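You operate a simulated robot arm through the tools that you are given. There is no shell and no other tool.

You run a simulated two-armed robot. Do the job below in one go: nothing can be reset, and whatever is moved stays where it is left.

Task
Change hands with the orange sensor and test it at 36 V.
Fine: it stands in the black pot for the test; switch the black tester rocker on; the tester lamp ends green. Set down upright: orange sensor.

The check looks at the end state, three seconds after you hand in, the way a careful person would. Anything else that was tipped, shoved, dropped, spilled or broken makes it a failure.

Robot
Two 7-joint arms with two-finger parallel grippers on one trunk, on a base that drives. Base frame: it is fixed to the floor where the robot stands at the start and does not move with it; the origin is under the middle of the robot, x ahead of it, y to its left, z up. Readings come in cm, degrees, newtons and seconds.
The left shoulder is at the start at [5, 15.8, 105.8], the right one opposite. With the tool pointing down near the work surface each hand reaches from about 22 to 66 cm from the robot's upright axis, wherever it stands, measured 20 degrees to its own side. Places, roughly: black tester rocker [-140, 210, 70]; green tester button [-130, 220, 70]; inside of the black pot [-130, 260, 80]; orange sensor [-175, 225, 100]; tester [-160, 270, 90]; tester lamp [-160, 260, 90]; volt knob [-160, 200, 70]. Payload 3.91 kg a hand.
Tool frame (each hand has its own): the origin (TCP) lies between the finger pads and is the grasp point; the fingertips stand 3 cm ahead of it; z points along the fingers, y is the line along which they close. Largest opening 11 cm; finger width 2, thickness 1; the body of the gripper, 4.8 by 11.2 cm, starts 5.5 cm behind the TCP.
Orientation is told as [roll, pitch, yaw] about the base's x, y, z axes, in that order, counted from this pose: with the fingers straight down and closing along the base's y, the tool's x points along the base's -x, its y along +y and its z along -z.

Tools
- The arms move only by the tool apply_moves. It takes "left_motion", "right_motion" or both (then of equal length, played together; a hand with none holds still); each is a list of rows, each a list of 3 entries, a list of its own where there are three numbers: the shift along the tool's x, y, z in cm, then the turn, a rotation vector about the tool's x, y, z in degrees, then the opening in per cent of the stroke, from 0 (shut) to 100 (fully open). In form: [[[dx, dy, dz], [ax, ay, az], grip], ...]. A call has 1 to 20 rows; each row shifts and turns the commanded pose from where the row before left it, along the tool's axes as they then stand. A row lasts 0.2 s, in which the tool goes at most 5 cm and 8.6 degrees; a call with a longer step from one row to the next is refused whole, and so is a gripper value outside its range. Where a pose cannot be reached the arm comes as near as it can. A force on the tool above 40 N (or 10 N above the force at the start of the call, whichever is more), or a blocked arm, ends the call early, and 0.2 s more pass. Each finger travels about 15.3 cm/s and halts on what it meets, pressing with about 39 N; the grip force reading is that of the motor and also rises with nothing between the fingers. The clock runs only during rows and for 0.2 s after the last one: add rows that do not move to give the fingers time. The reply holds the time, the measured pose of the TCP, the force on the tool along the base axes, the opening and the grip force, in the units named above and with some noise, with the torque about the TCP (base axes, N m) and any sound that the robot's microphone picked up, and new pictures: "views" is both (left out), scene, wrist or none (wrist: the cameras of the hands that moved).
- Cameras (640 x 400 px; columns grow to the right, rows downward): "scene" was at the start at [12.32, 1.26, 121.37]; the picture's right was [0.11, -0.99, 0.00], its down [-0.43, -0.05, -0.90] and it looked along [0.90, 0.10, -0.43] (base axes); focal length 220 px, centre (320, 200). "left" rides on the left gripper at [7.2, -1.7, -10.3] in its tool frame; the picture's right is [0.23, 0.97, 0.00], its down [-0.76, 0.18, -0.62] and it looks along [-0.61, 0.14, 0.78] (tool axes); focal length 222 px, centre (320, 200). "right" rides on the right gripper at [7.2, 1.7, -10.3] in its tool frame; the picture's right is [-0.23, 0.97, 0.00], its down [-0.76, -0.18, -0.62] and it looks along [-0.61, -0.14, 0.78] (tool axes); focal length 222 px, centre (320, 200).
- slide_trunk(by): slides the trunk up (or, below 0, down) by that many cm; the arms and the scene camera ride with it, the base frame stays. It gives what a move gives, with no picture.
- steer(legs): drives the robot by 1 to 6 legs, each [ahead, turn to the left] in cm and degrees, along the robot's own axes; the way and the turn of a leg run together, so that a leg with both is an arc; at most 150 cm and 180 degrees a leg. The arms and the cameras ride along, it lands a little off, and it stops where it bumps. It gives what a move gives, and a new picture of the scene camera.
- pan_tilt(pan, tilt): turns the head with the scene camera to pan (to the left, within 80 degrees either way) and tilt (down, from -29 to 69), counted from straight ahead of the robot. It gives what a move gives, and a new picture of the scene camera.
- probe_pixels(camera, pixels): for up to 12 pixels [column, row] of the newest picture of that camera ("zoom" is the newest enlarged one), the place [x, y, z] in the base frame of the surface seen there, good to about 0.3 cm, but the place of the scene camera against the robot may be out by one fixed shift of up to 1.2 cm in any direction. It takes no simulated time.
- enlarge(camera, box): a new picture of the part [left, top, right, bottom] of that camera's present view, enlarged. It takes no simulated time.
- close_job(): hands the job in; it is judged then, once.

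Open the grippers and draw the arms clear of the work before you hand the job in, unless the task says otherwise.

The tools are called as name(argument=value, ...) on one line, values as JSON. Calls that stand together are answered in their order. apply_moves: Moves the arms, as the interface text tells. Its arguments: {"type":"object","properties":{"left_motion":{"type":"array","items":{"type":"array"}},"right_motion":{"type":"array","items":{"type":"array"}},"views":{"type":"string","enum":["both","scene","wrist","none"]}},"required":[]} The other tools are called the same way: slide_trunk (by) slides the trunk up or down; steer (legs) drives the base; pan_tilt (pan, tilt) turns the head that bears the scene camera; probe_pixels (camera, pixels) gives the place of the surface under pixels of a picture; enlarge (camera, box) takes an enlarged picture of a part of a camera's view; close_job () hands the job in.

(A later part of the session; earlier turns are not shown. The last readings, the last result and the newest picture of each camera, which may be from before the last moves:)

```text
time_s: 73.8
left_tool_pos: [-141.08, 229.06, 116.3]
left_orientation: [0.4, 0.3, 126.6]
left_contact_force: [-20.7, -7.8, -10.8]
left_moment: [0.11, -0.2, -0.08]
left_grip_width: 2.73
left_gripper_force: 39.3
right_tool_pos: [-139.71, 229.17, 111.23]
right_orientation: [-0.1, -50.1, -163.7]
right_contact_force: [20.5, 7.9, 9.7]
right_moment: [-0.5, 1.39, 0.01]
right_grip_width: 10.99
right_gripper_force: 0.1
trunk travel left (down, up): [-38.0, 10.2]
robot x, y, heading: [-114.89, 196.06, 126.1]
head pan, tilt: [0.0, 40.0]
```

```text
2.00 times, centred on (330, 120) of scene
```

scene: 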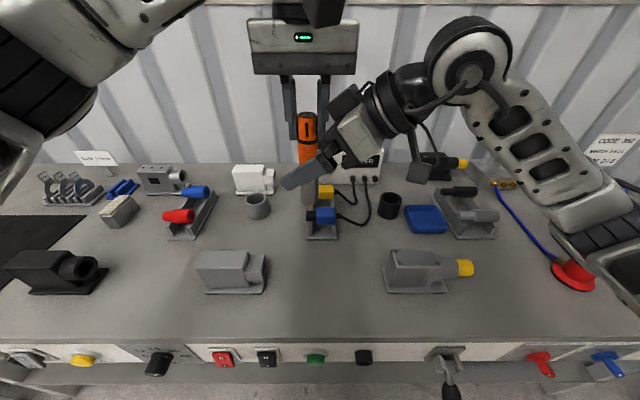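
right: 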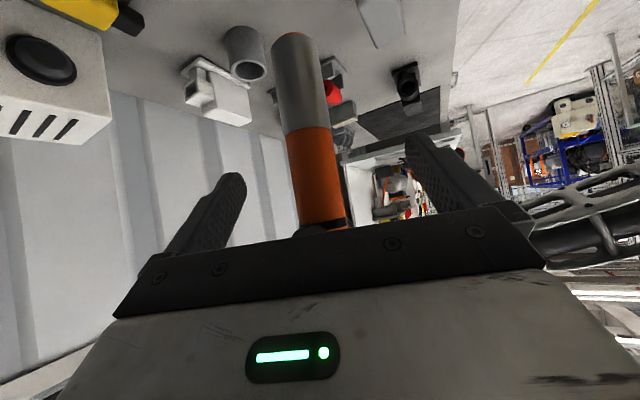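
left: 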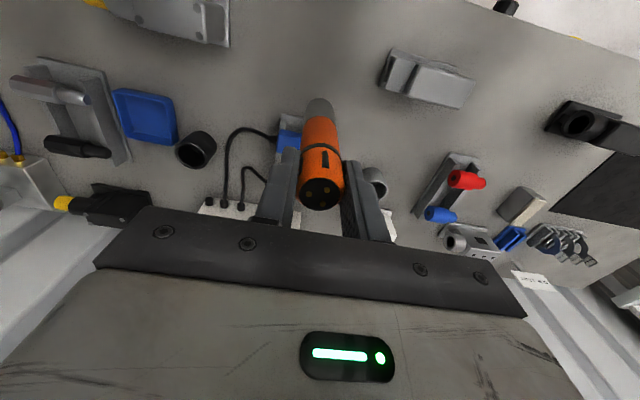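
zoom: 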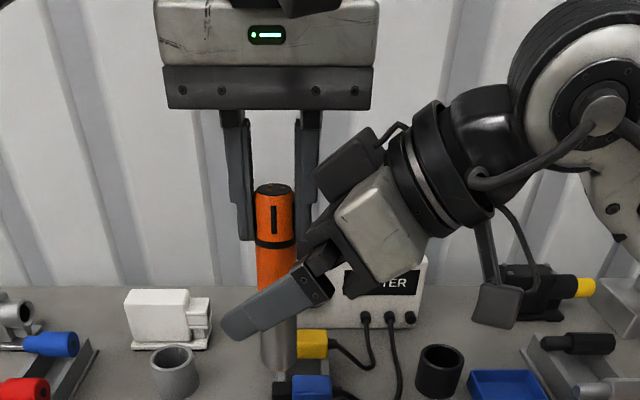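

Both hands report a ≈22 N contact (equal and opposite): the right gripper's upper housing touches the left finger. I back the right hand off 1.2 cm along its axis to relieve it.

apply_moves(right_motion=[[[0, 0, -0.6], [0, 0, 0], 100], [[0, 0, -0.6], [0, 0, 0], 100], [[0, 0, 0], [0, 0, 0], 100]], views="wrist")

enlarge(camera="scene", box=[270, 70, 370, 170])

```text
time_s: 74.5
left_tool_pos: [-140.82, 229.09, 116.31]
left_orientation: [-0.1, 0.3, 126.1]
left_contact_force: [-0.1, 0.3, -1.4]
left_moment: [0.02, 0.01, 0.0]
left_grip_width: 2.72
left_gripper_force: 39.0
right_tool_pos: [-138.84, 229.23, 111.65]
right_orientation: [0.1, -50.0, -163.7]
right_contact_force: [-0.8, -0.1, 0.5]
right_moment: [0.0, 0.03, 0.04]
right_grip_width: 10.98
right_gripper_force: 0.1
trunk travel left (down, up): [-38.0, 10.2]
robot x, y, heading: [-115.07, 196.01, 126.1]
head pan, tilt: [0.0, 40.0]
```

right: 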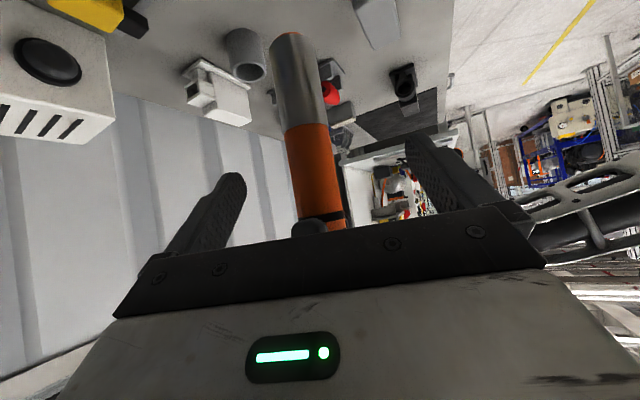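

```text
4.00 times, centred on (320, 120) of scene
```

zoom: 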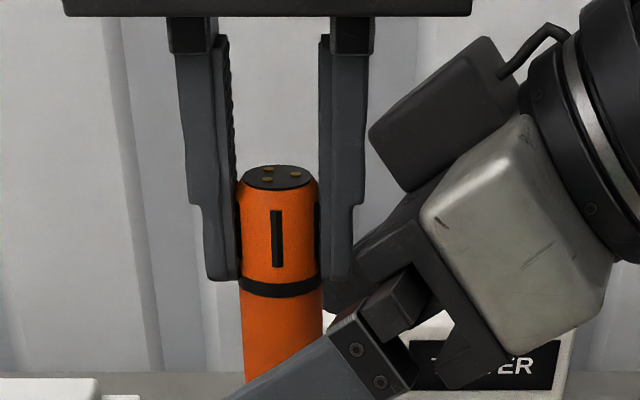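

The contact is gone. I tilt the right hand 8.5° flatter about the grip point to gain room, then ease forward 1.1 cm and check forces.

apply_moves(right_motion=[[[0.38, 0, 0], [0, -8.5, 0], 100], [[0, 0, 0.6], [0, 0, 0], 100], [[0, 0, 0.5], [0, 0, 0], 100], [[0, 0, 0], [0, 0, 0], 100]], views="wrist")

enlarge(camera="scene", box=[270, 70, 370, 170])

```text
time_s: 75.5
left_tool_pos: [-140.95, 229.16, 116.42]
left_orientation: [0.0, 0.3, 126.2]
left_contact_force: [-0.3, -0.8, -0.8]
left_moment: [-0.05, 0.02, 0.0]
left_grip_width: 2.71
left_gripper_force: 38.6
right_tool_pos: [-139.66, 229.15, 111.06]
right_orientation: [0.0, -58.5, -163.8]
right_contact_force: [-0.2, 0.0, 0.0]
right_moment: [0.0, 0.0, 0.01]
right_grip_width: 11.0
right_gripper_force: 0.1
trunk travel left (down, up): [-38.0, 10.2]
robot x, y, heading: [-114.84, 196.36, 126.2]
head pan, tilt: [0.0, 40.0]
```

right: 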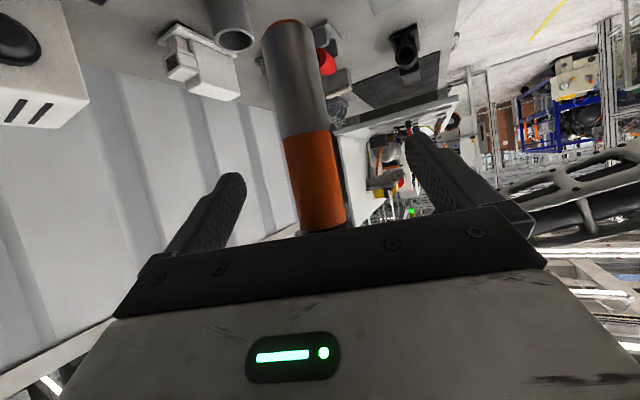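

```text
4.00 times, centred on (320, 120) of scene
```

zoom: 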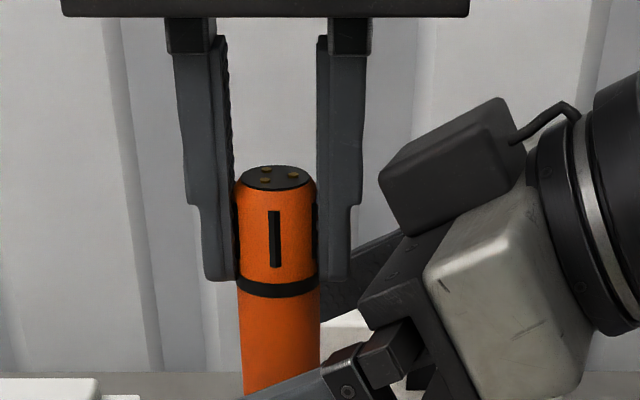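

No contact forces now; the sensor is ≈1.4 cm ahead of the right TCP and ~0.2 cm off-centre. I trim dy by -0.2 and close the right gripper on the sensor's orange middle.

apply_moves(right_motion=[[[0, -0.2, 0], [0, 0, 0], 100], [[0, 0, 0], [0, 0, 0], 65], [[0, 0, 0], [0, 0, 0], 40], [[0, 0, 0], [0, 0, 0], 20], [[0, 0, 0], [0, 0, 0], 10], [[0, 0, 0], [0, 0, 0], 10]], views="both")

enlarge(camera="scene", box=[270, 70, 370, 170])

```text
time_s: 77.0
left_tool_pos: [-140.71, 228.99, 116.35]
left_orientation: [0.1, 0.2, 126.2]
left_contact_force: [4.6, -10.1, -2.4]
left_moment: [0.17, 0.02, -0.05]
left_grip_width: 2.73
left_gripper_force: 38.6
right_tool_pos: [-139.75, 229.45, 110.89]
right_orientation: [0.0, -58.6, -164.0]
right_contact_force: [-4.1, 10.4, 0.4]
right_moment: [-0.73, -0.26, -0.08]
right_grip_width: 2.87
right_gripper_force: 39.5
trunk travel left (down, up): [-38.0, 10.2]
robot x, y, heading: [-115.1, 196.31, 126.2]
head pan, tilt: [0.0, 40.0]
```

scene: 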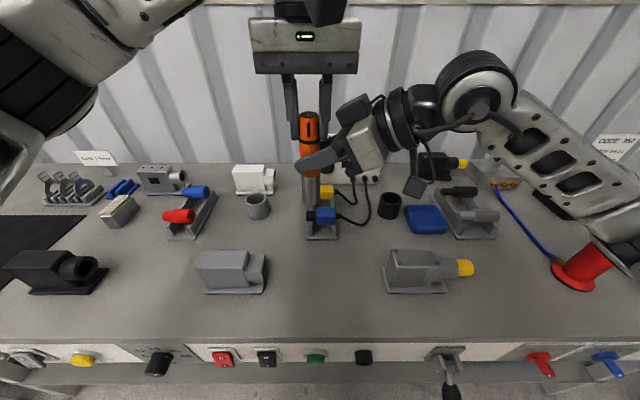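
right: 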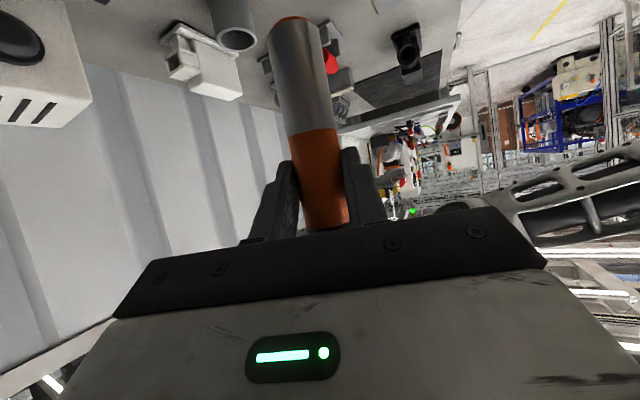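

```text
4.00 times, centred on (320, 120) of scene
```

zoom: 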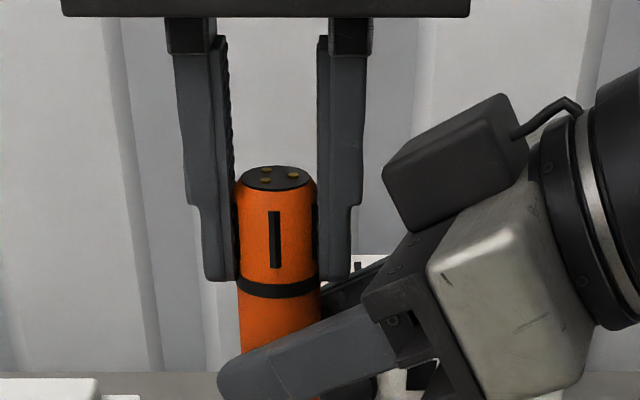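

Both hands hold the sensor (right 2.87 cm) with ≈11 N side load along the right hand's y. I shift the right hand -0.25 cm in y to relax it before releasing with the left.

apply_moves(right_motion=[[[0, -0.25, 0], [0, 0, 0], 5], [[0, 0, 0], [0, 0, 0], 5], [[0, 0, 0], [0, 0, 0], 5]], views="none")

```text
time_s: 77.8
left_tool_pos: [-140.8, 229.09, 116.31]
left_orientation: [-0.1, 0.2, 126.3]
left_contact_force: [-0.8, -0.1, -1.1]
left_moment: [-0.4, -0.11, -0.03]
left_grip_width: 2.72
left_gripper_force: 39.0
right_tool_pos: [-139.67, 229.5, 110.89]
right_orientation: [0.0, -58.4, -163.5]
right_contact_force: [1.1, 1.4, -0.6]
right_moment: [0.4, 0.15, -0.01]
right_grip_width: 2.87
right_gripper_force: 38.8
trunk travel left (down, up): [-38.0, 10.2]
robot x, y, heading: [-114.76, 196.48, 126.3]
head pan, tilt: [0.0, 40.0]
```

The side load is gone with both grips firm at ≈39 N. I open the left gripper and raise it straight up off the sensor.

apply_moves(left_motion=[[[0, 0, 0], [0, 0, 0], 30], [[0, 0, 0], [0, 0, 0], 45], [[0, 0, 0], [0, 0, 0], 60], [[0, 0, -1.5], [0, 0, 0], 60], [[0, 0, -2.5], [0, 0, 0], 60], [[0, 0, -2.5], [0, 0, 0], 60], [[0, 0, 0], [0, 0, 0], 60]], right_motion=[[[0, 0, 0], [0, 0, 0], 5], [[0, 0, 0], [0, 0, 0], 5], [[0, 0, 0], [0, 0, 0], 5], [[0, 0, 0], [0, 0, 0], 5], [[0, 0, 0], [0, 0, 0], 5], [[0, 0, 0], [0, 0, 0], 5], [[0, 0, 0], [0, 0, 0], 5]], views="both")

enlarge(camera="scene", box=[250, 70, 400, 230])

```text
time_s: 79.3
left_tool_pos: [-140.74, 229.26, 122.66]
left_orientation: [-0.1, 0.1, 126.1]
left_contact_force: [-0.8, 0.0, -0.2]
left_moment: [0.05, 0.0, 0.02]
left_grip_width: 6.6
left_gripper_force: 0.0
right_tool_pos: [-139.79, 229.61, 110.78]
right_orientation: [0.3, -58.4, -163.9]
right_contact_force: [0.1, 1.2, 0.8]
right_moment: [0.0, -0.04, -0.01]
right_grip_width: 2.75
right_gripper_force: 39.2
trunk travel left (down, up): [-38.0, 10.2]
robot x, y, heading: [-114.88, 196.19, 126.0]
head pan, tilt: [0.0, 40.0]
```

scene: 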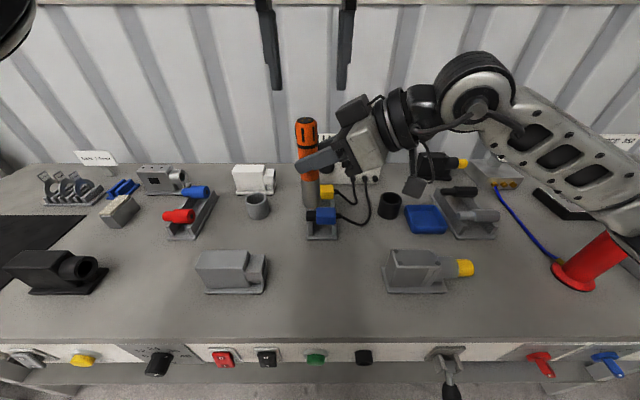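
right: 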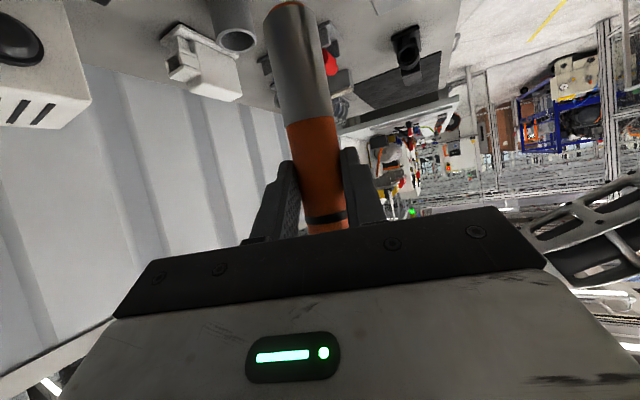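
left: 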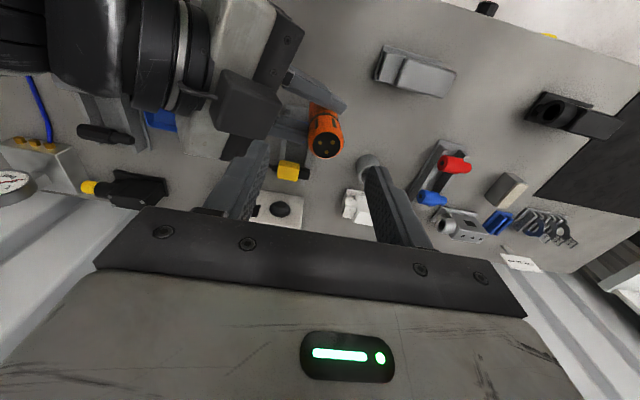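

```text
2.50 times, centred on (325, 150) of scene
```

zoom: 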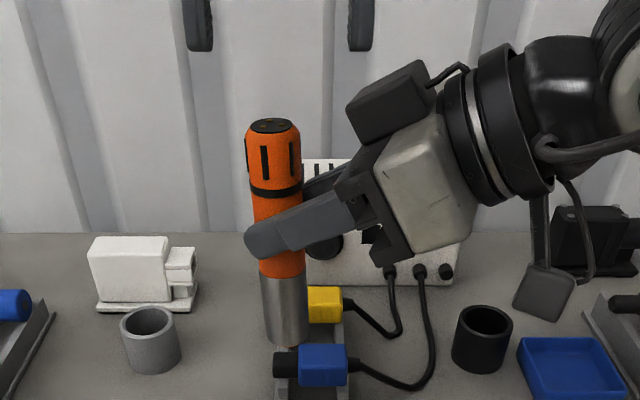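

The handover worked: the right hand alone holds the sensor (2.75 cm, 39 N). I probe along the sensor to check how upright it hangs.

probe_pixels(camera="zoom", pixels=[[273, 145], [276, 180], [275, 200], [284, 285], [287, 330], [250, 150], [299, 150], [265, 320], [307, 320], [272, 126]])

probe_pixels(camera="right", pixels=[[286, 10], [296, 60], [304, 100], [312, 140], [318, 180], [325, 225]])

```text
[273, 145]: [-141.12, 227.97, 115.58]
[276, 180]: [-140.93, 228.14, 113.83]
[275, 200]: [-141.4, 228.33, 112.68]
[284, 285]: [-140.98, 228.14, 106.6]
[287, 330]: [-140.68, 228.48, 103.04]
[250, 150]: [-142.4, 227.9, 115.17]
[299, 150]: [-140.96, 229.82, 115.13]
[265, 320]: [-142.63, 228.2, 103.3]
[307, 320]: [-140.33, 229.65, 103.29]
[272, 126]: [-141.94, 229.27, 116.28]
```

```text
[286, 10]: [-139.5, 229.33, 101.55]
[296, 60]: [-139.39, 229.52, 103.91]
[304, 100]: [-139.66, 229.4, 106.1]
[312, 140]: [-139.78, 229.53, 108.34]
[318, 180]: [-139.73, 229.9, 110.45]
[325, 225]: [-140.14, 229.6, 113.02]
```

The sensor leans only ≈2.6° (top toward the left), which I'll correct with a small pitch. Now I measure the pot's rim precisely.

enlarge(camera="scene", box=[365, 180, 425, 230])

```text
8.00 times, centred on (395, 205) of scene
```

zoom: 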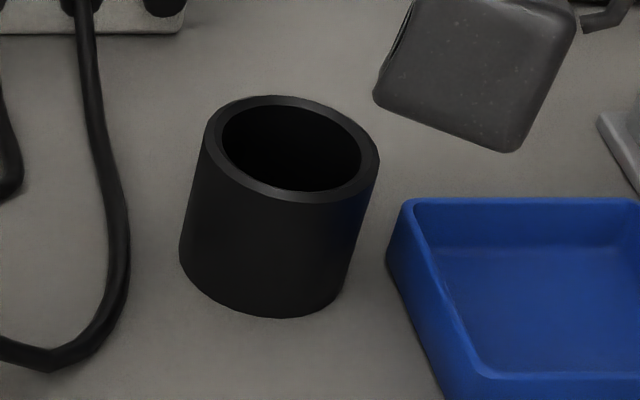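

probe_pixels(camera="zoom", pixels=[[212, 140], [370, 170], [275, 193], [300, 101], [290, 150], [270, 250], [240, 183], [350, 190], [250, 108], [355, 130], [400, 240], [180, 300]])

```text
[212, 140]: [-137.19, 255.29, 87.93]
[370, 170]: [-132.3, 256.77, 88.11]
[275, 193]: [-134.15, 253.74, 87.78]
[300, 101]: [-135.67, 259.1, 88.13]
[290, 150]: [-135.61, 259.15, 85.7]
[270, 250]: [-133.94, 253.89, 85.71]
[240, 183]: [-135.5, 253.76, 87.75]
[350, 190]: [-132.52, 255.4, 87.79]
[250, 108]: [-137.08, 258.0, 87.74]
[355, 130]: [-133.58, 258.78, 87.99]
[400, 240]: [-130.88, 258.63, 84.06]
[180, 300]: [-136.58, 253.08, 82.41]
```

Rim points give the pot centre ≈(-134.85,256.45) in the scene camera; correcting by the scene-camera bias seen on the sensor (≈(-0.6,0.35,0.4)), the true centre is ≈(-134.25,256.1), rim z≈87.5. I first take the left hand up and away to the left.

apply_moves(left_motion=[[[0, 0, -3], [0, 0, 0], 60], [[0, 4, -1], [0, 0, 0], 60], [[0, 4.5, 0], [0, 0, 0], 60], [[0, 4.5, 0], [0, 0, 0], 60], [[2, 4, 0], [0, 0, 0], 60], [[0, 0, 0], [0, 0, 0], 60]], views="none")

apply_moves(right_motion=[[[0, 0, 0], [0, -2.6, 0], 5], [[0.97, -3.4, -1.75], [0, 0, 0], 5], [[0.97, -3.4, -1.75], [0, 0, 0], 5], [[0.97, -3.4, -1.75], [0, 0, 0], 5], [[0.97, -3.4, -1.75], [0, 0, 0], 5], [[0.97, -3.4, -1.75], [0, 0, 0], 5], [[0.97, -3.4, -1.75], [0, 0, 0], 5], [[0.98, -3.4, -1.77], [0, 0, 0], 5], [[0, 0, 0], [0, 0, 0], 5]], views="both")

```text
time_s: 80.8
left_tool_pos: [-153.57, 217.28, 126.74]
left_orientation: [0.0, 0.3, 126.3]
left_contact_force: [0.5, -0.9, 0.4]
left_moment: [-0.02, 0.01, 0.01]
left_grip_width: 6.58
left_gripper_force: 0.0
right_tool_pos: [-139.79, 229.54, 111.06]
right_orientation: [0.2, -58.5, -163.8]
right_contact_force: [0.2, -0.6, -0.6]
right_moment: [0.0, -0.04, 0.05]
right_grip_width: 2.72
right_gripper_force: 38.8
trunk travel left (down, up): [-38.0, 10.2]
robot x, y, heading: [-114.77, 196.01, 126.3]
head pan, tilt: [0.0, 40.0]
```

```text
time_s: 82.8
left_tool_pos: [-153.57, 217.43, 126.73]
left_orientation: [0.0, 0.2, 126.2]
left_contact_force: [-0.7, 1.0, 0.3]
left_moment: [0.03, -0.02, 0.01]
left_grip_width: 6.62
left_gripper_force: 0.0
right_tool_pos: [-139.7, 229.55, 110.96]
right_orientation: [0.2, -61.2, -163.7]
right_contact_force: [0.4, -0.1, -0.2]
right_moment: [-0.01, -0.02, 0.01]
right_grip_width: 2.74
right_gripper_force: 39.1
right hand out of reach, approached as far as the arm can: row 2, 3, 4, 5, 6, 7, 8
trunk travel left (down, up): [-38.0, 10.2]
robot x, y, heading: [-114.89, 196.13, 126.5]
head pan, tilt: [0.0, 40.0]
```

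scene: 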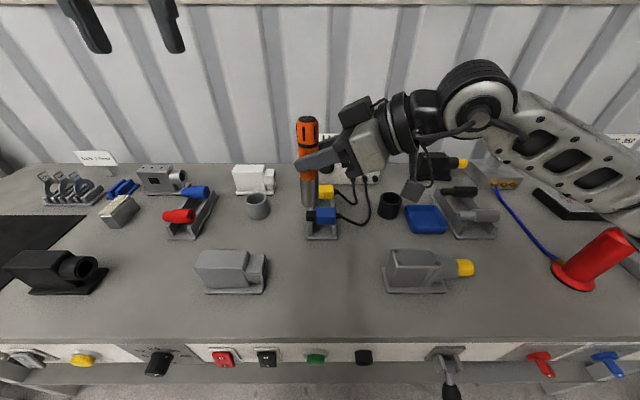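
right: 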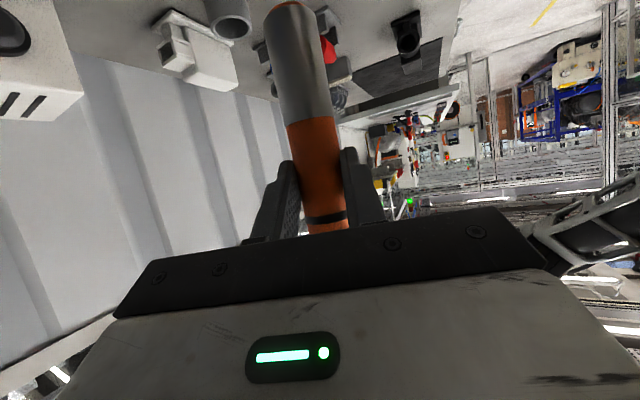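

The right arm is at a joint limit with the hand yawed 70° left, so it did not translate (pose unchanged). I yaw the hand back clockwise about the vertical by 40° in place, keeping the sensor upright.

apply_moves(right_motion=[[[0, 0, 0], [7, 0, 3.88], 5], [[0, 0, 0], [7, 0, 3.88], 5], [[0, 0, 0], [7, 0, 3.88], 5], [[0, 0, 0], [7, 0, 3.88], 5], [[0, 0, 0], [7, 0, 3.88], 5], [[0, 0, 0], [0, 0, 0], 5]], views="both")

```text
time_s: 84.2
left_tool_pos: [-153.6, 217.45, 126.67]
left_orientation: [0.0, 0.3, 126.2]
left_contact_force: [0.8, -0.1, 0.2]
left_moment: [-0.01, 0.04, 0.01]
left_grip_width: 6.59
left_gripper_force: 0.0
right_tool_pos: [-139.83, 229.76, 111.05]
right_orientation: [0.2, -61.2, 156.1]
right_contact_force: [0.5, -0.5, -0.2]
right_moment: [0.01, -0.03, 0.02]
right_grip_width: 2.71
right_gripper_force: 39.2
trunk travel left (down, up): [-38.0, 10.2]
robot x, y, heading: [-115.01, 196.38, 126.0]
head pan, tilt: [0.0, 40.0]
```

scene: 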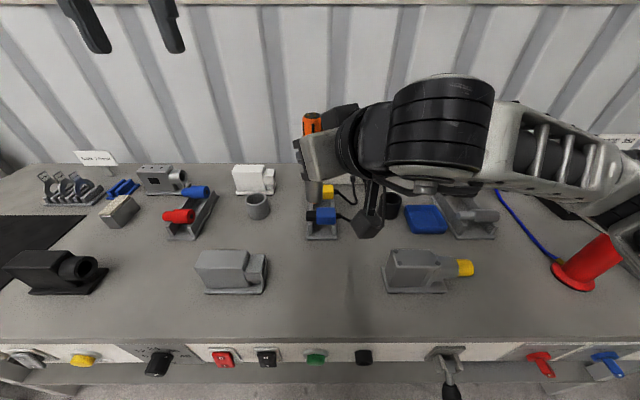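
right: 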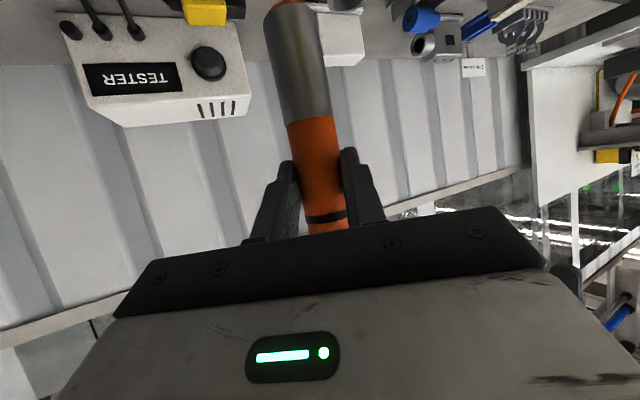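

The yaw is now 156° (30° left of forward) and the pose was reached. I translate the sensor toward the point above the pot at this height.

apply_moves(right_motion=[[[-0.29, -3.7, 0.53], [0, 0, 0], 5], [[-0.29, -3.7, 0.53], [0, 0, 0], 5], [[-0.29, -3.8, 0.53], [0, 0, 0], 5], [[-0.29, -3.8, 0.53], [0, 0, 0], 5], [[-0.29, -3.8, 0.53], [0, 0, 0], 5], [[-0.29, -3.8, 0.53], [0, 0, 0], 5], [[-0.3, -3.7, 0.53], [0, 0, 0], 5], [[0, 0, 0], [0, 0, 0], 5]], views="both")

```text
time_s: 86.0
left_tool_pos: [-153.58, 217.31, 126.63]
left_orientation: [0.0, 0.3, 126.2]
left_contact_force: [0.3, -0.1, 1.0]
left_moment: [-0.03, 0.03, 0.01]
left_grip_width: 6.61
left_gripper_force: 0.0
right_tool_pos: [-132.91, 255.29, 111.12]
right_orientation: [0.2, -61.1, 156.1]
right_contact_force: [0.9, -0.2, -0.5]
right_moment: [0.01, -0.01, -0.01]
right_grip_width: 2.7
right_gripper_force: 39.0
trunk travel left (down, up): [-38.0, 10.2]
robot x, y, heading: [-114.54, 196.4, 125.9]
head pan, tilt: [0.0, 40.0]
```

scene: 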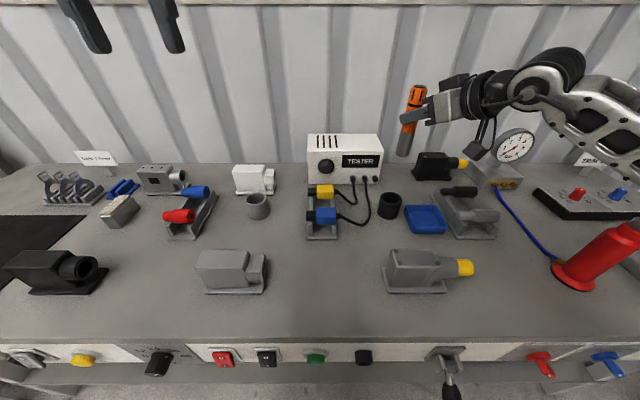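
right: 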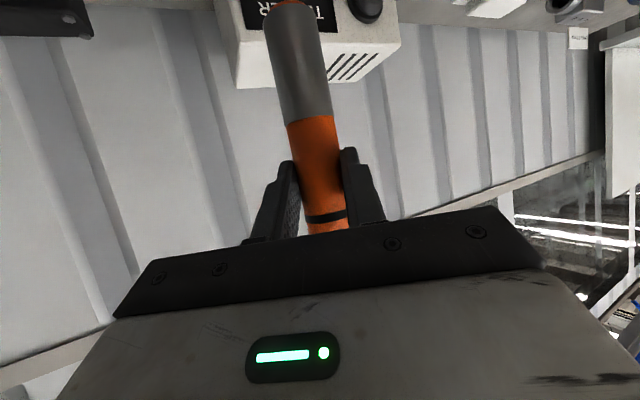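

The sensor now hangs above the pot area (scene (410,120)). I probe the sensor in the scene camera so its position can be compared with the pot in the same camera (bias cancels).

enlarge(camera="scene", box=[370, 75, 470, 165])

```text
4.44 times, centred on (420, 120) of scene
```

zoom: 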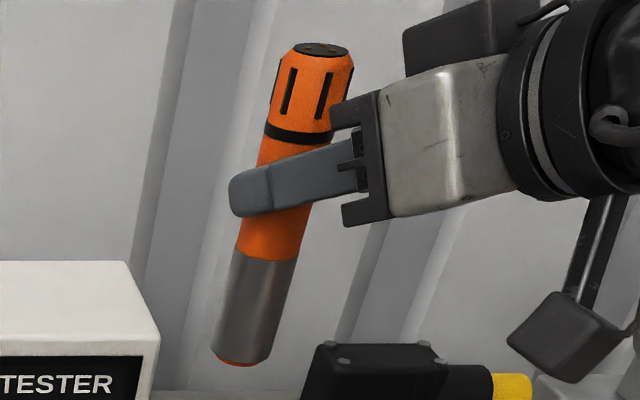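

probe_pixels(camera="zoom", pixels=[[242, 340], [252, 310], [262, 265], [268, 235], [292, 120], [306, 85], [322, 48], [225, 310], [285, 312], [218, 335], [268, 345], [310, 70]])

```text
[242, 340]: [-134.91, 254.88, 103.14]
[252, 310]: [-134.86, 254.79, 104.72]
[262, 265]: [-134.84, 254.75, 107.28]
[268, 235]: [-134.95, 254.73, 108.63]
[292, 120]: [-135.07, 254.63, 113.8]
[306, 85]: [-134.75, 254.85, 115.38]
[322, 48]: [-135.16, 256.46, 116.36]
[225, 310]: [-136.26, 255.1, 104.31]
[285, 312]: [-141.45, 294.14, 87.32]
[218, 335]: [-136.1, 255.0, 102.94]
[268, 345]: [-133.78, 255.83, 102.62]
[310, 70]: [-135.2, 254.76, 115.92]
```

Scene-camera comparison: sensor axis ≈(-135.2,256.2), pot centre ≈(-134.83,256.42), and the sensor is upright within 1°. Before descending I check the clearance of the right hand's camera over the gray block with the yellow knob and the tray.

probe_pixels(camera="scene", pixels=[[395, 251], [425, 251], [440, 256], [455, 262], [467, 262], [472, 270], [410, 255], [407, 208], [443, 208], [412, 232], [448, 232], [460, 212]])

enlarge(camera="scene", box=[365, 180, 515, 300])

```text
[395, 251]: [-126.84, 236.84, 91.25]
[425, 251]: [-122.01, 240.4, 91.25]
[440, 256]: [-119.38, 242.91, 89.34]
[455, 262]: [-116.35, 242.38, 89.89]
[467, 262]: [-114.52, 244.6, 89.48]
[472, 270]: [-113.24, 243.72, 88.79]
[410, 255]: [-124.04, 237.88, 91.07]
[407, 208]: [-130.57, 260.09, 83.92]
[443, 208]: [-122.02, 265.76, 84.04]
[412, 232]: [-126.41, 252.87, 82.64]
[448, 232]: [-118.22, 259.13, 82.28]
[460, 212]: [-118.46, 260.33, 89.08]
```

```text
3.33 times, centred on (440, 240) of scene
```

zoom: 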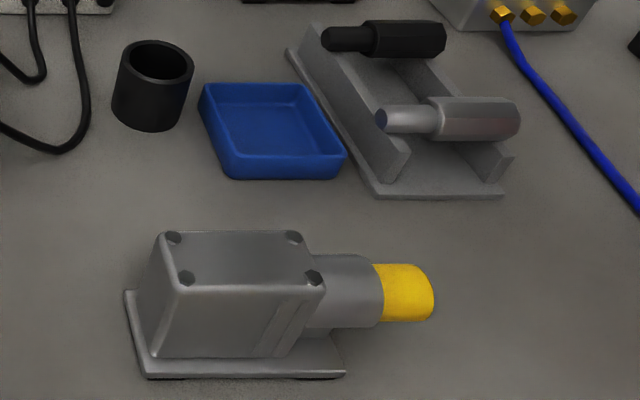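

The block's back edge is at depth ≈266, well behind the hand's path, so the descent is clear. I shift 0.4 cm to centre over the pot and lower 11 cm, to keep the sensor bottom just above the rim for a check.

apply_moves(right_motion=[[[0.12, -0.35, -0.22], [0, 0, 0], 5], [[1.75, 0, 0.96], [0, 0, 0], 5], [[1.75, 0, 0.96], [0, 0, 0], 5], [[1.75, 0, 0.96], [0, 0, 0], 5], [[1.75, 0, 0.96], [0, 0, 0], 5], [[1.75, 0, 0.96], [0, 0, 0], 5], [[0.88, 0, 0.48], [0, 0, 0], 5], [[0, 0, 0], [0, 0, 0], 5]], views="both")

enlarge(camera="scene", box=[350, 120, 450, 230])

```text
time_s: 87.8
left_tool_pos: [-153.56, 217.38, 126.83]
left_orientation: [0.0, 0.4, 126.1]
left_contact_force: [-0.7, 0.0, -0.7]
left_moment: [0.03, 0.03, 0.02]
left_grip_width: 6.62
left_gripper_force: 0.1
right_tool_pos: [-132.64, 255.66, 100.02]
right_orientation: [0.2, -61.0, 156.1]
right_contact_force: [-0.1, -0.3, -0.2]
right_moment: [-0.03, 0.04, -0.01]
right_grip_width: 2.7
right_gripper_force: 38.6
trunk travel left (down, up): [-38.0, 10.2]
robot x, y, heading: [-114.75, 196.09, 126.0]
head pan, tilt: [0.0, 40.0]
```

scene: 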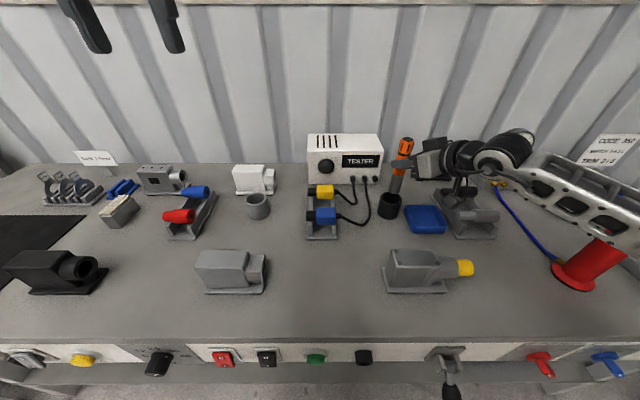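
right: 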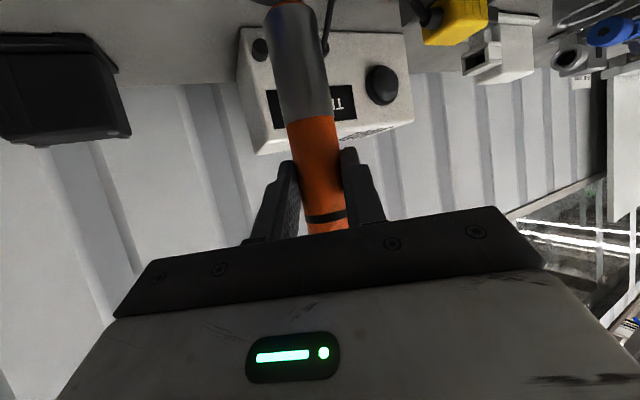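

```text
3.64 times, centred on (400, 175) of scene
```

zoom: 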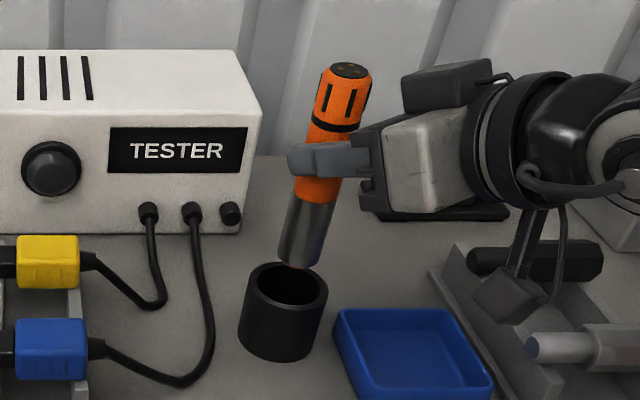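

The sensor bottom hovers over the pot opening (zoom (300,262)). The right forearm passes near the red bottle at (600,250), so I probe forearm, bottle, sensor bottom and pot before lowering further.

probe_pixels(camera="scene", pixels=[[605, 243], [630, 232], [590, 245], [600, 225], [560, 205], [630, 225], [520, 190], [585, 270], [635, 245]])

probe_pixels(camera="zoom", pixels=[[300, 250], [305, 225], [318, 185], [335, 110], [255, 290], [325, 300], [280, 312], [290, 266], [510, 315], [520, 350], [440, 205], [245, 275]])

enlarge(camera="scene", box=[440, 110, 640, 310])

```text
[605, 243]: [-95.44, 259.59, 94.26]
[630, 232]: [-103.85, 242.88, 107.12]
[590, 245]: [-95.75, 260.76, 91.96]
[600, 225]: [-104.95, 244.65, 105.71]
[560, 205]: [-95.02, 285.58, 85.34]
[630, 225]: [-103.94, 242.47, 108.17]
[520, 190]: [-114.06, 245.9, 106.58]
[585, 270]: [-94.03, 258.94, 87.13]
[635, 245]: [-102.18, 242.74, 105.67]
```

```text
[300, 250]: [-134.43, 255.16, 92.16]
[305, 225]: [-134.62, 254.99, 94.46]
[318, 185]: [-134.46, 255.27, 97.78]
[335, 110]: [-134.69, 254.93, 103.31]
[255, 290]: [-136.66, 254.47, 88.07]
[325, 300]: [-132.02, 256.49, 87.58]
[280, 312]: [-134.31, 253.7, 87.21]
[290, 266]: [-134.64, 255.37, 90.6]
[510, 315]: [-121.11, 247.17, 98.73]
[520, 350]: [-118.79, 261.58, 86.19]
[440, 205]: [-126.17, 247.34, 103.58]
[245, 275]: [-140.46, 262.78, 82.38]
```

```text
2.00 times, centred on (540, 210) of scene
```

zoom: 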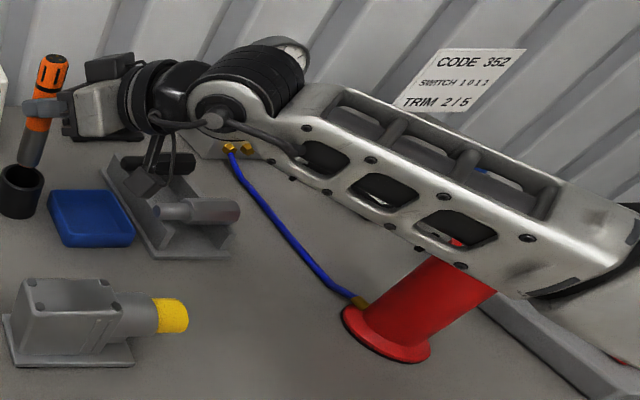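

Sensor axis (≈(-134.87,256.4)) matches the pot centre within ~0.2 cm, and the forearm is ≈18 cm clear of the bottle. I lower 6 cm into the pot.

apply_moves(right_motion=[[[1.31, 0.1, 0.72], [0, 0, 0], 5], [[1.31, 0, 0.72], [0, 0, 0], 5], [[1.31, 0, 0.72], [0, 0, 0], 5], [[1.31, 0, 0.72], [0, 0, 0], 5], [[0, 0, 0], [0, 0, 0], 5]], views="both")

enlarge(camera="scene", box=[350, 140, 450, 240])

```text
time_s: 89.0
left_tool_pos: [-153.57, 217.42, 126.73]
left_orientation: [0.0, 0.3, 126.2]
left_contact_force: [0.8, 0.0, -0.5]
left_moment: [0.02, -0.02, 0.01]
left_grip_width: 6.59
left_gripper_force: 0.1
right_tool_pos: [-132.7, 255.78, 94.07]
right_orientation: [0.2, -61.1, 156.2]
right_contact_force: [0.2, -0.3, -0.3]
right_moment: [0.01, -0.03, 0.01]
right_grip_width: 2.7
right_gripper_force: 38.7
trunk travel left (down, up): [-38.0, 10.2]
robot x, y, heading: [-115.1, 196.04, 126.4]
head pan, tilt: [0.0, 40.0]
```

scene: 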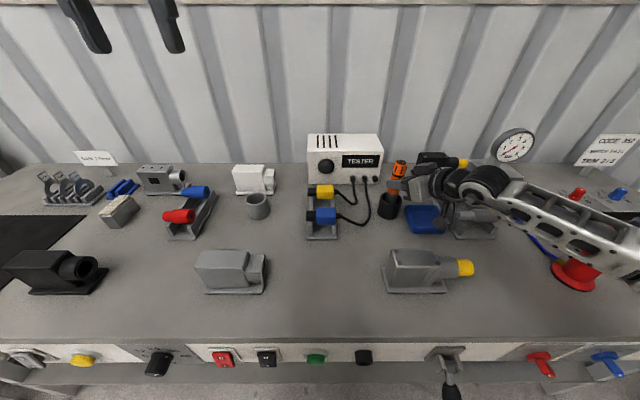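
right: 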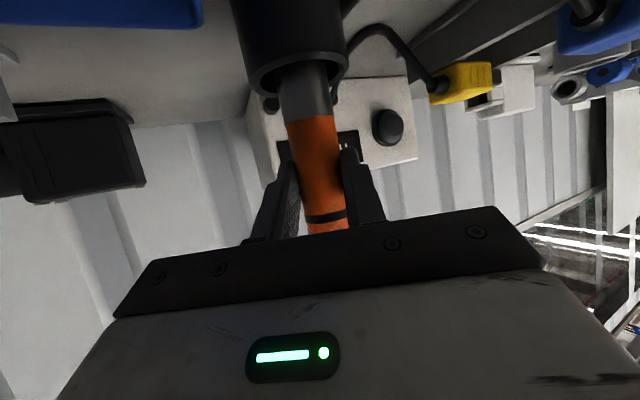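

```text
4.00 times, centred on (400, 190) of scene
```

zoom: 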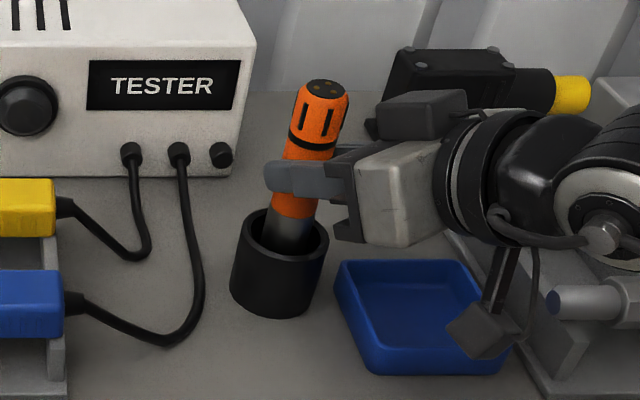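

The sensor is inside the pot with the rim below my fingers and no contact yet (bottom ≈85.8). I lower in small steps until it touches the pot's floor.

apply_moves(right_motion=[[[0.44, 0, 0.24], [0, 0, 0], 5], [[0.44, 0, 0.24], [0, 0, 0], 5], [[0.26, 0, 0.14], [0, 0, 0], 5], [[0, 0, 0], [0, 0, 0], 5]], views="none")

```text
time_s: 90.0
left_tool_pos: [-153.57, 217.37, 126.84]
left_orientation: [0.0, 0.3, 126.2]
left_contact_force: [-0.7, -0.7, 0.0]
left_moment: [0.04, 0.02, -0.03]
left_grip_width: 6.59
left_gripper_force: 0.0
right_tool_pos: [-132.82, 255.67, 92.77]
right_orientation: [0.2, -61.0, 156.2]
right_contact_force: [0.7, -0.1, -0.5]
right_moment: [-0.03, -0.04, -0.03]
right_grip_width: 2.72
right_gripper_force: 39.5
trunk travel left (down, up): [-38.0, 10.2]
robot x, y, heading: [-115.13, 196.11, 126.0]
head pan, tilt: [0.0, 40.0]
```

No contact at TCP z=92.8 (bottom ≈84.5). I continue in 0.3 cm steps.

apply_moves(right_motion=[[[0.26, 0, 0.145], [0, 0, 0], 5], [[0.26, 0, 0.145], [0, 0, 0], 5], [[0, 0, 0], [0, 0, 0], 5]], views="none")

```text
time_s: 90.8
left_tool_pos: [-153.53, 217.3, 126.83]
left_orientation: [0.0, 0.3, 126.2]
left_contact_force: [-0.5, -0.3, -0.2]
left_moment: [-0.01, -0.02, -0.01]
left_grip_width: 6.58
left_gripper_force: 0.1
right_tool_pos: [-132.63, 255.57, 92.7]
right_orientation: [-0.1, -61.5, 156.4]
right_contact_force: [1.4, -0.8, 11.0]
right_moment: [-0.01, -0.21, -0.01]
right_grip_width: 2.69
right_gripper_force: 38.8
trunk travel left (down, up): [-38.0, 10.2]
robot x, y, heading: [-114.92, 196.19, 126.4]
head pan, tilt: [0.0, 40.0]
```

The floor is reached (11 N upward at TCP z≈92.7). I relax 0.4 cm upward, then open the right gripper gently.

apply_moves(right_motion=[[[-0.35, 0, -0.19], [0, 0, 0], 5], [[0, 0, 0], [0, 0, 0], 5]], views="none")

apply_moves(right_motion=[[[0, 0, 0], [0, 0, 0], 30], [[0, 0, 0], [0, 0, 0], 40], [[0, 0, 0], [0, 0, 0], 50], [[0, 0, 0], [0, 0, 0], 60], [[0, 0, 0], [0, 0, 0], 60]], views="both")

enlarge(camera="scene", box=[350, 140, 450, 240])

```text
time_s: 91.3
left_tool_pos: [-153.59, 217.27, 126.7]
left_orientation: [0.0, 0.1, 126.2]
left_contact_force: [0.6, 0.3, 0.2]
left_moment: [-0.02, 0.01, 0.01]
left_grip_width: 6.62
left_gripper_force: 0.0
right_tool_pos: [-132.73, 255.54, 92.57]
right_orientation: [0.3, -61.0, 156.1]
right_contact_force: [-1.1, 2.3, 4.3]
right_moment: [0.17, 0.11, 0.0]
right_grip_width: 2.74
right_gripper_force: 39.2
trunk travel left (down, up): [-38.0, 10.2]
robot x, y, heading: [-114.62, 196.04, 126.4]
head pan, tilt: [0.0, 40.0]
```

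```text
time_s: 92.5
left_tool_pos: [-153.54, 217.46, 126.77]
left_orientation: [0.0, 0.1, 126.2]
left_contact_force: [-0.8, 0.3, -0.8]
left_moment: [0.03, -0.02, 0.0]
left_grip_width: 6.61
left_gripper_force: 0.0
right_tool_pos: [-132.81, 255.58, 92.71]
right_orientation: [0.3, -61.1, 156.2]
right_contact_force: [0.4, -0.2, -0.5]
right_moment: [-0.01, -0.01, -0.02]
right_grip_width: 6.58
right_gripper_force: 0.0
trunk travel left (down, up): [-38.0, 10.2]
robot x, y, heading: [-114.9, 195.91, 126.1]
head pan, tilt: [0.0, 40.0]
```

scene: 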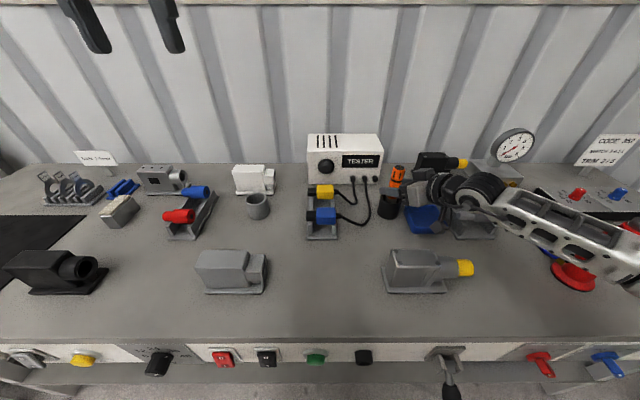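
right: 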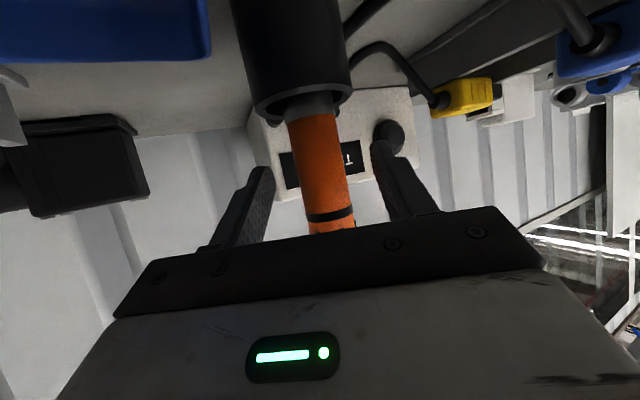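

```text
4.00 times, centred on (400, 190) of scene
```

zoom: 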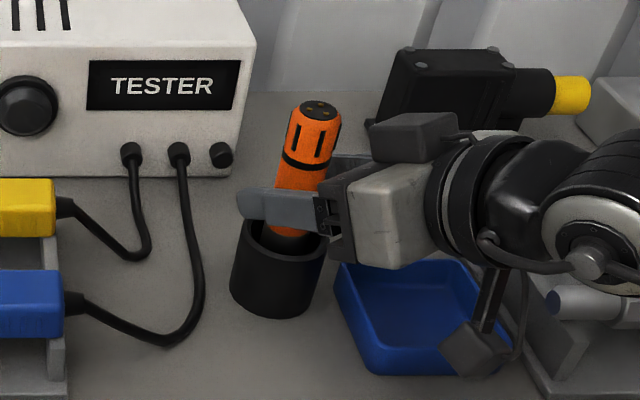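

The sensor stands upright in the pot, fingers clear on both sides. I withdraw the right hand straight back along its axis, then up.

apply_moves(right_motion=[[[0, 0, -1.5], [0, 0, 0], 60], [[0, 0, -2], [0, 0, 0], 60], [[0, 0, -2.5], [0, 0, 0], 60], [[0, 0, -2.5], [0, 0, 0], 60], [[-2, 0, -1.5], [0, 0, 0], 60], [[-3, 0, -1.6], [0, 0, 0], 60], [[-3, 0, -1.6], [0, 0, 0], 60], [[-3, 0, -1.6], [0, 0, 0], 60], [[0, 0, 0], [0, 0, 0], 60]], views="both")

enlarge(camera="scene", box=[300, 120, 440, 240])

```text
time_s: 94.5
left_tool_pos: [-153.56, 217.32, 126.74]
left_orientation: [0.0, 0.3, 126.2]
left_contact_force: [0.4, -0.3, -0.5]
left_moment: [0.0, 0.03, 0.0]
left_grip_width: 6.62
left_gripper_force: 0.1
right_tool_pos: [-125.75, 252.5, 109.47]
right_orientation: [0.2, -61.0, 156.2]
right_contact_force: [-0.6, -0.4, -0.3]
right_moment: [0.0, -0.01, -0.01]
right_grip_width: 6.59
right_gripper_force: 0.1
trunk travel left (down, up): [-38.0, 10.2]
robot x, y, heading: [-114.86, 196.29, 126.4]
head pan, tilt: [0.0, 40.0]
```

scene: 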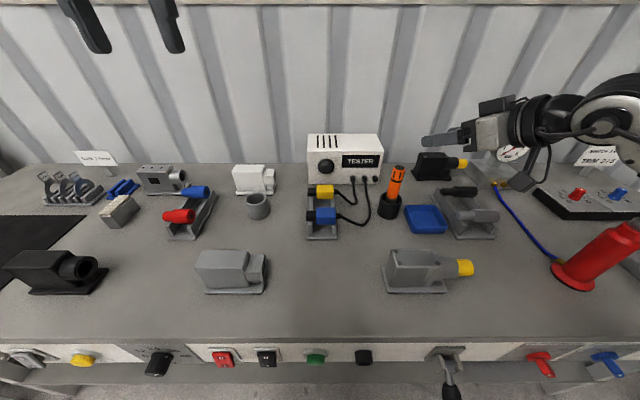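
right: 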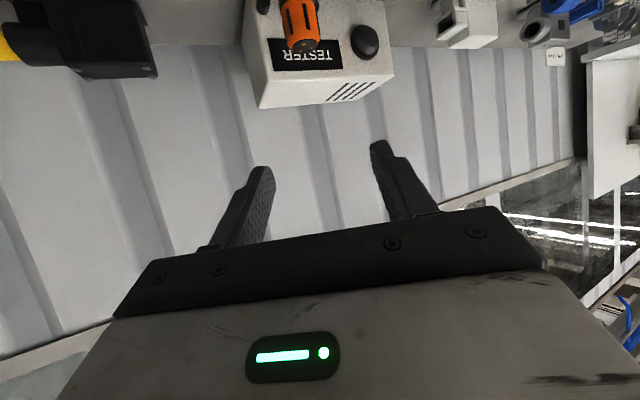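

```text
3.33 times, centred on (370, 180) of scene
```

zoom: 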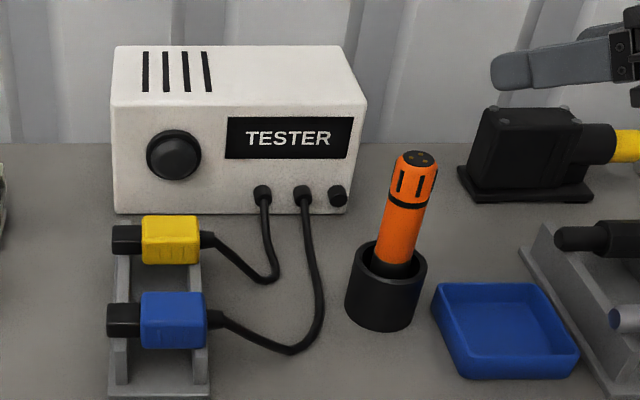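

The sensor stands upright in the black pot. Now the tester controls: I back the base up 26 cm (arms are above everything) so the left hand can reach the panel with a tilted, closed gripper.

steer(legs=[[-26, 0]])

```text
time_s: 96.4
left_tool_pos: [-138.36, 196.42, 126.76]
left_orientation: [0.0, 0.3, 126.5]
left_contact_force: [-0.1, 0.0, 1.0]
left_moment: [0.03, -0.01, -0.02]
left_grip_width: 6.62
left_gripper_force: 0.0
right_tool_pos: [-110.61, 231.62, 109.37]
right_orientation: [0.1, -61.1, 156.2]
right_contact_force: [0.4, -0.5, -0.3]
right_moment: [0.0, 0.03, 0.01]
right_grip_width: 6.58
right_gripper_force: 0.0
trunk travel left (down, up): [-38.0, 10.2]
robot x, y, heading: [-99.64, 175.26, 126.5]
head pan, tilt: [0.0, 40.0]
```

scene: 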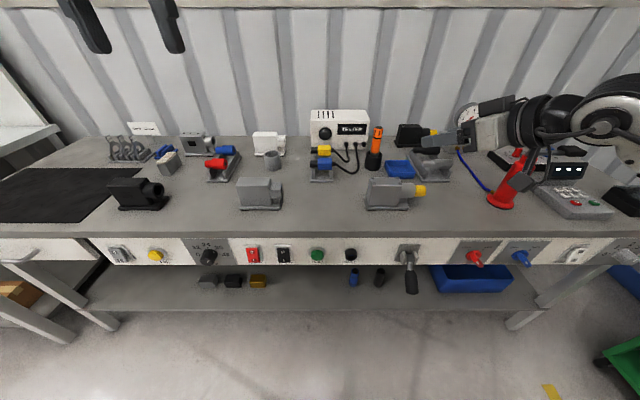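

Robot at s≈23.4, depth≈200; sensor still upright in the pot (376,145). I close the left gripper and bring it down in front of the black rocker with a 45° forward tilt, stopping at z≈82 to look.

apply_moves(left_motion=[[[0, -1.25, 3.5], [0, -7.5, 0], 30], [[0.457, -1.25, 3.47], [0, -7.5, 0], 0], [[0.906, -1.25, 3.38], [0, -7.5, 0], 0], [[1.34, -1.25, 3.23], [0, -7.5, 0], 0], [[1.75, -1.25, 3.03], [0, -7.5, 0], 0], [[2.13, -1.25, 2.78], [0, -7.5, 0], 0], [[2.83, 0, 2.83], [0, 0, 0], 0], [[2.83, 0, 2.83], [0, 0, 0], 0], [[2.83, 0, 2.83], [0, 0, 0], 0], [[2.83, 0, 2.83], [0, 0, 0], 0], [[2.83, 0, 2.83], [0, 0, 0], 0], [[2.83, 0, 2.83], [0, 0, 0], 0], [[0, 0, 0], [0, 0, 0], 0]], views="both")

```text
time_s: 99.2
left_tool_pos: [-132.31, 200.7, 81.63]
left_orientation: [0.0, -44.7, 126.4]
left_contact_force: [-0.6, 0.6, -0.7]
left_moment: [0.02, 0.0, 0.04]
left_grip_width: 0.0
left_gripper_force: 37.9
right_tool_pos: [-110.66, 231.7, 109.44]
right_orientation: [0.2, -61.1, 156.2]
right_contact_force: [0.6, -0.3, -0.5]
right_moment: [0.03, -0.02, 0.0]
right_grip_width: 6.58
right_gripper_force: 0.0
trunk travel left (down, up): [-38.0, 10.2]
robot x, y, heading: [-99.08, 175.32, 126.2]
head pan, tilt: [0.0, 40.0]
```

scene: 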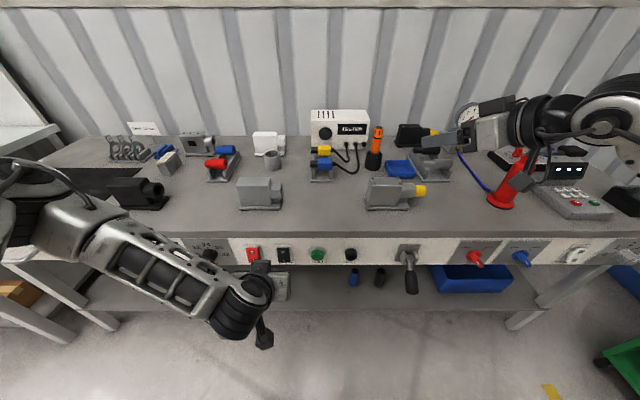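
left: 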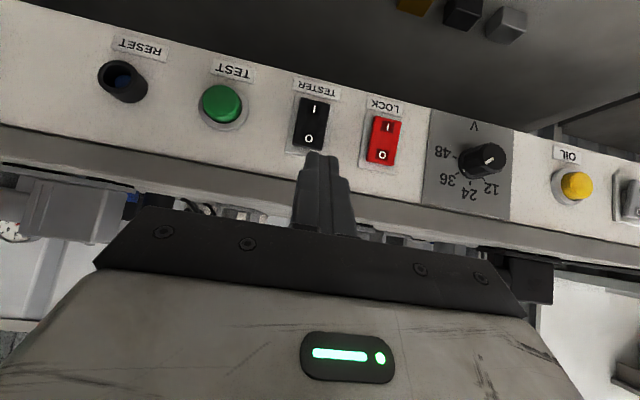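

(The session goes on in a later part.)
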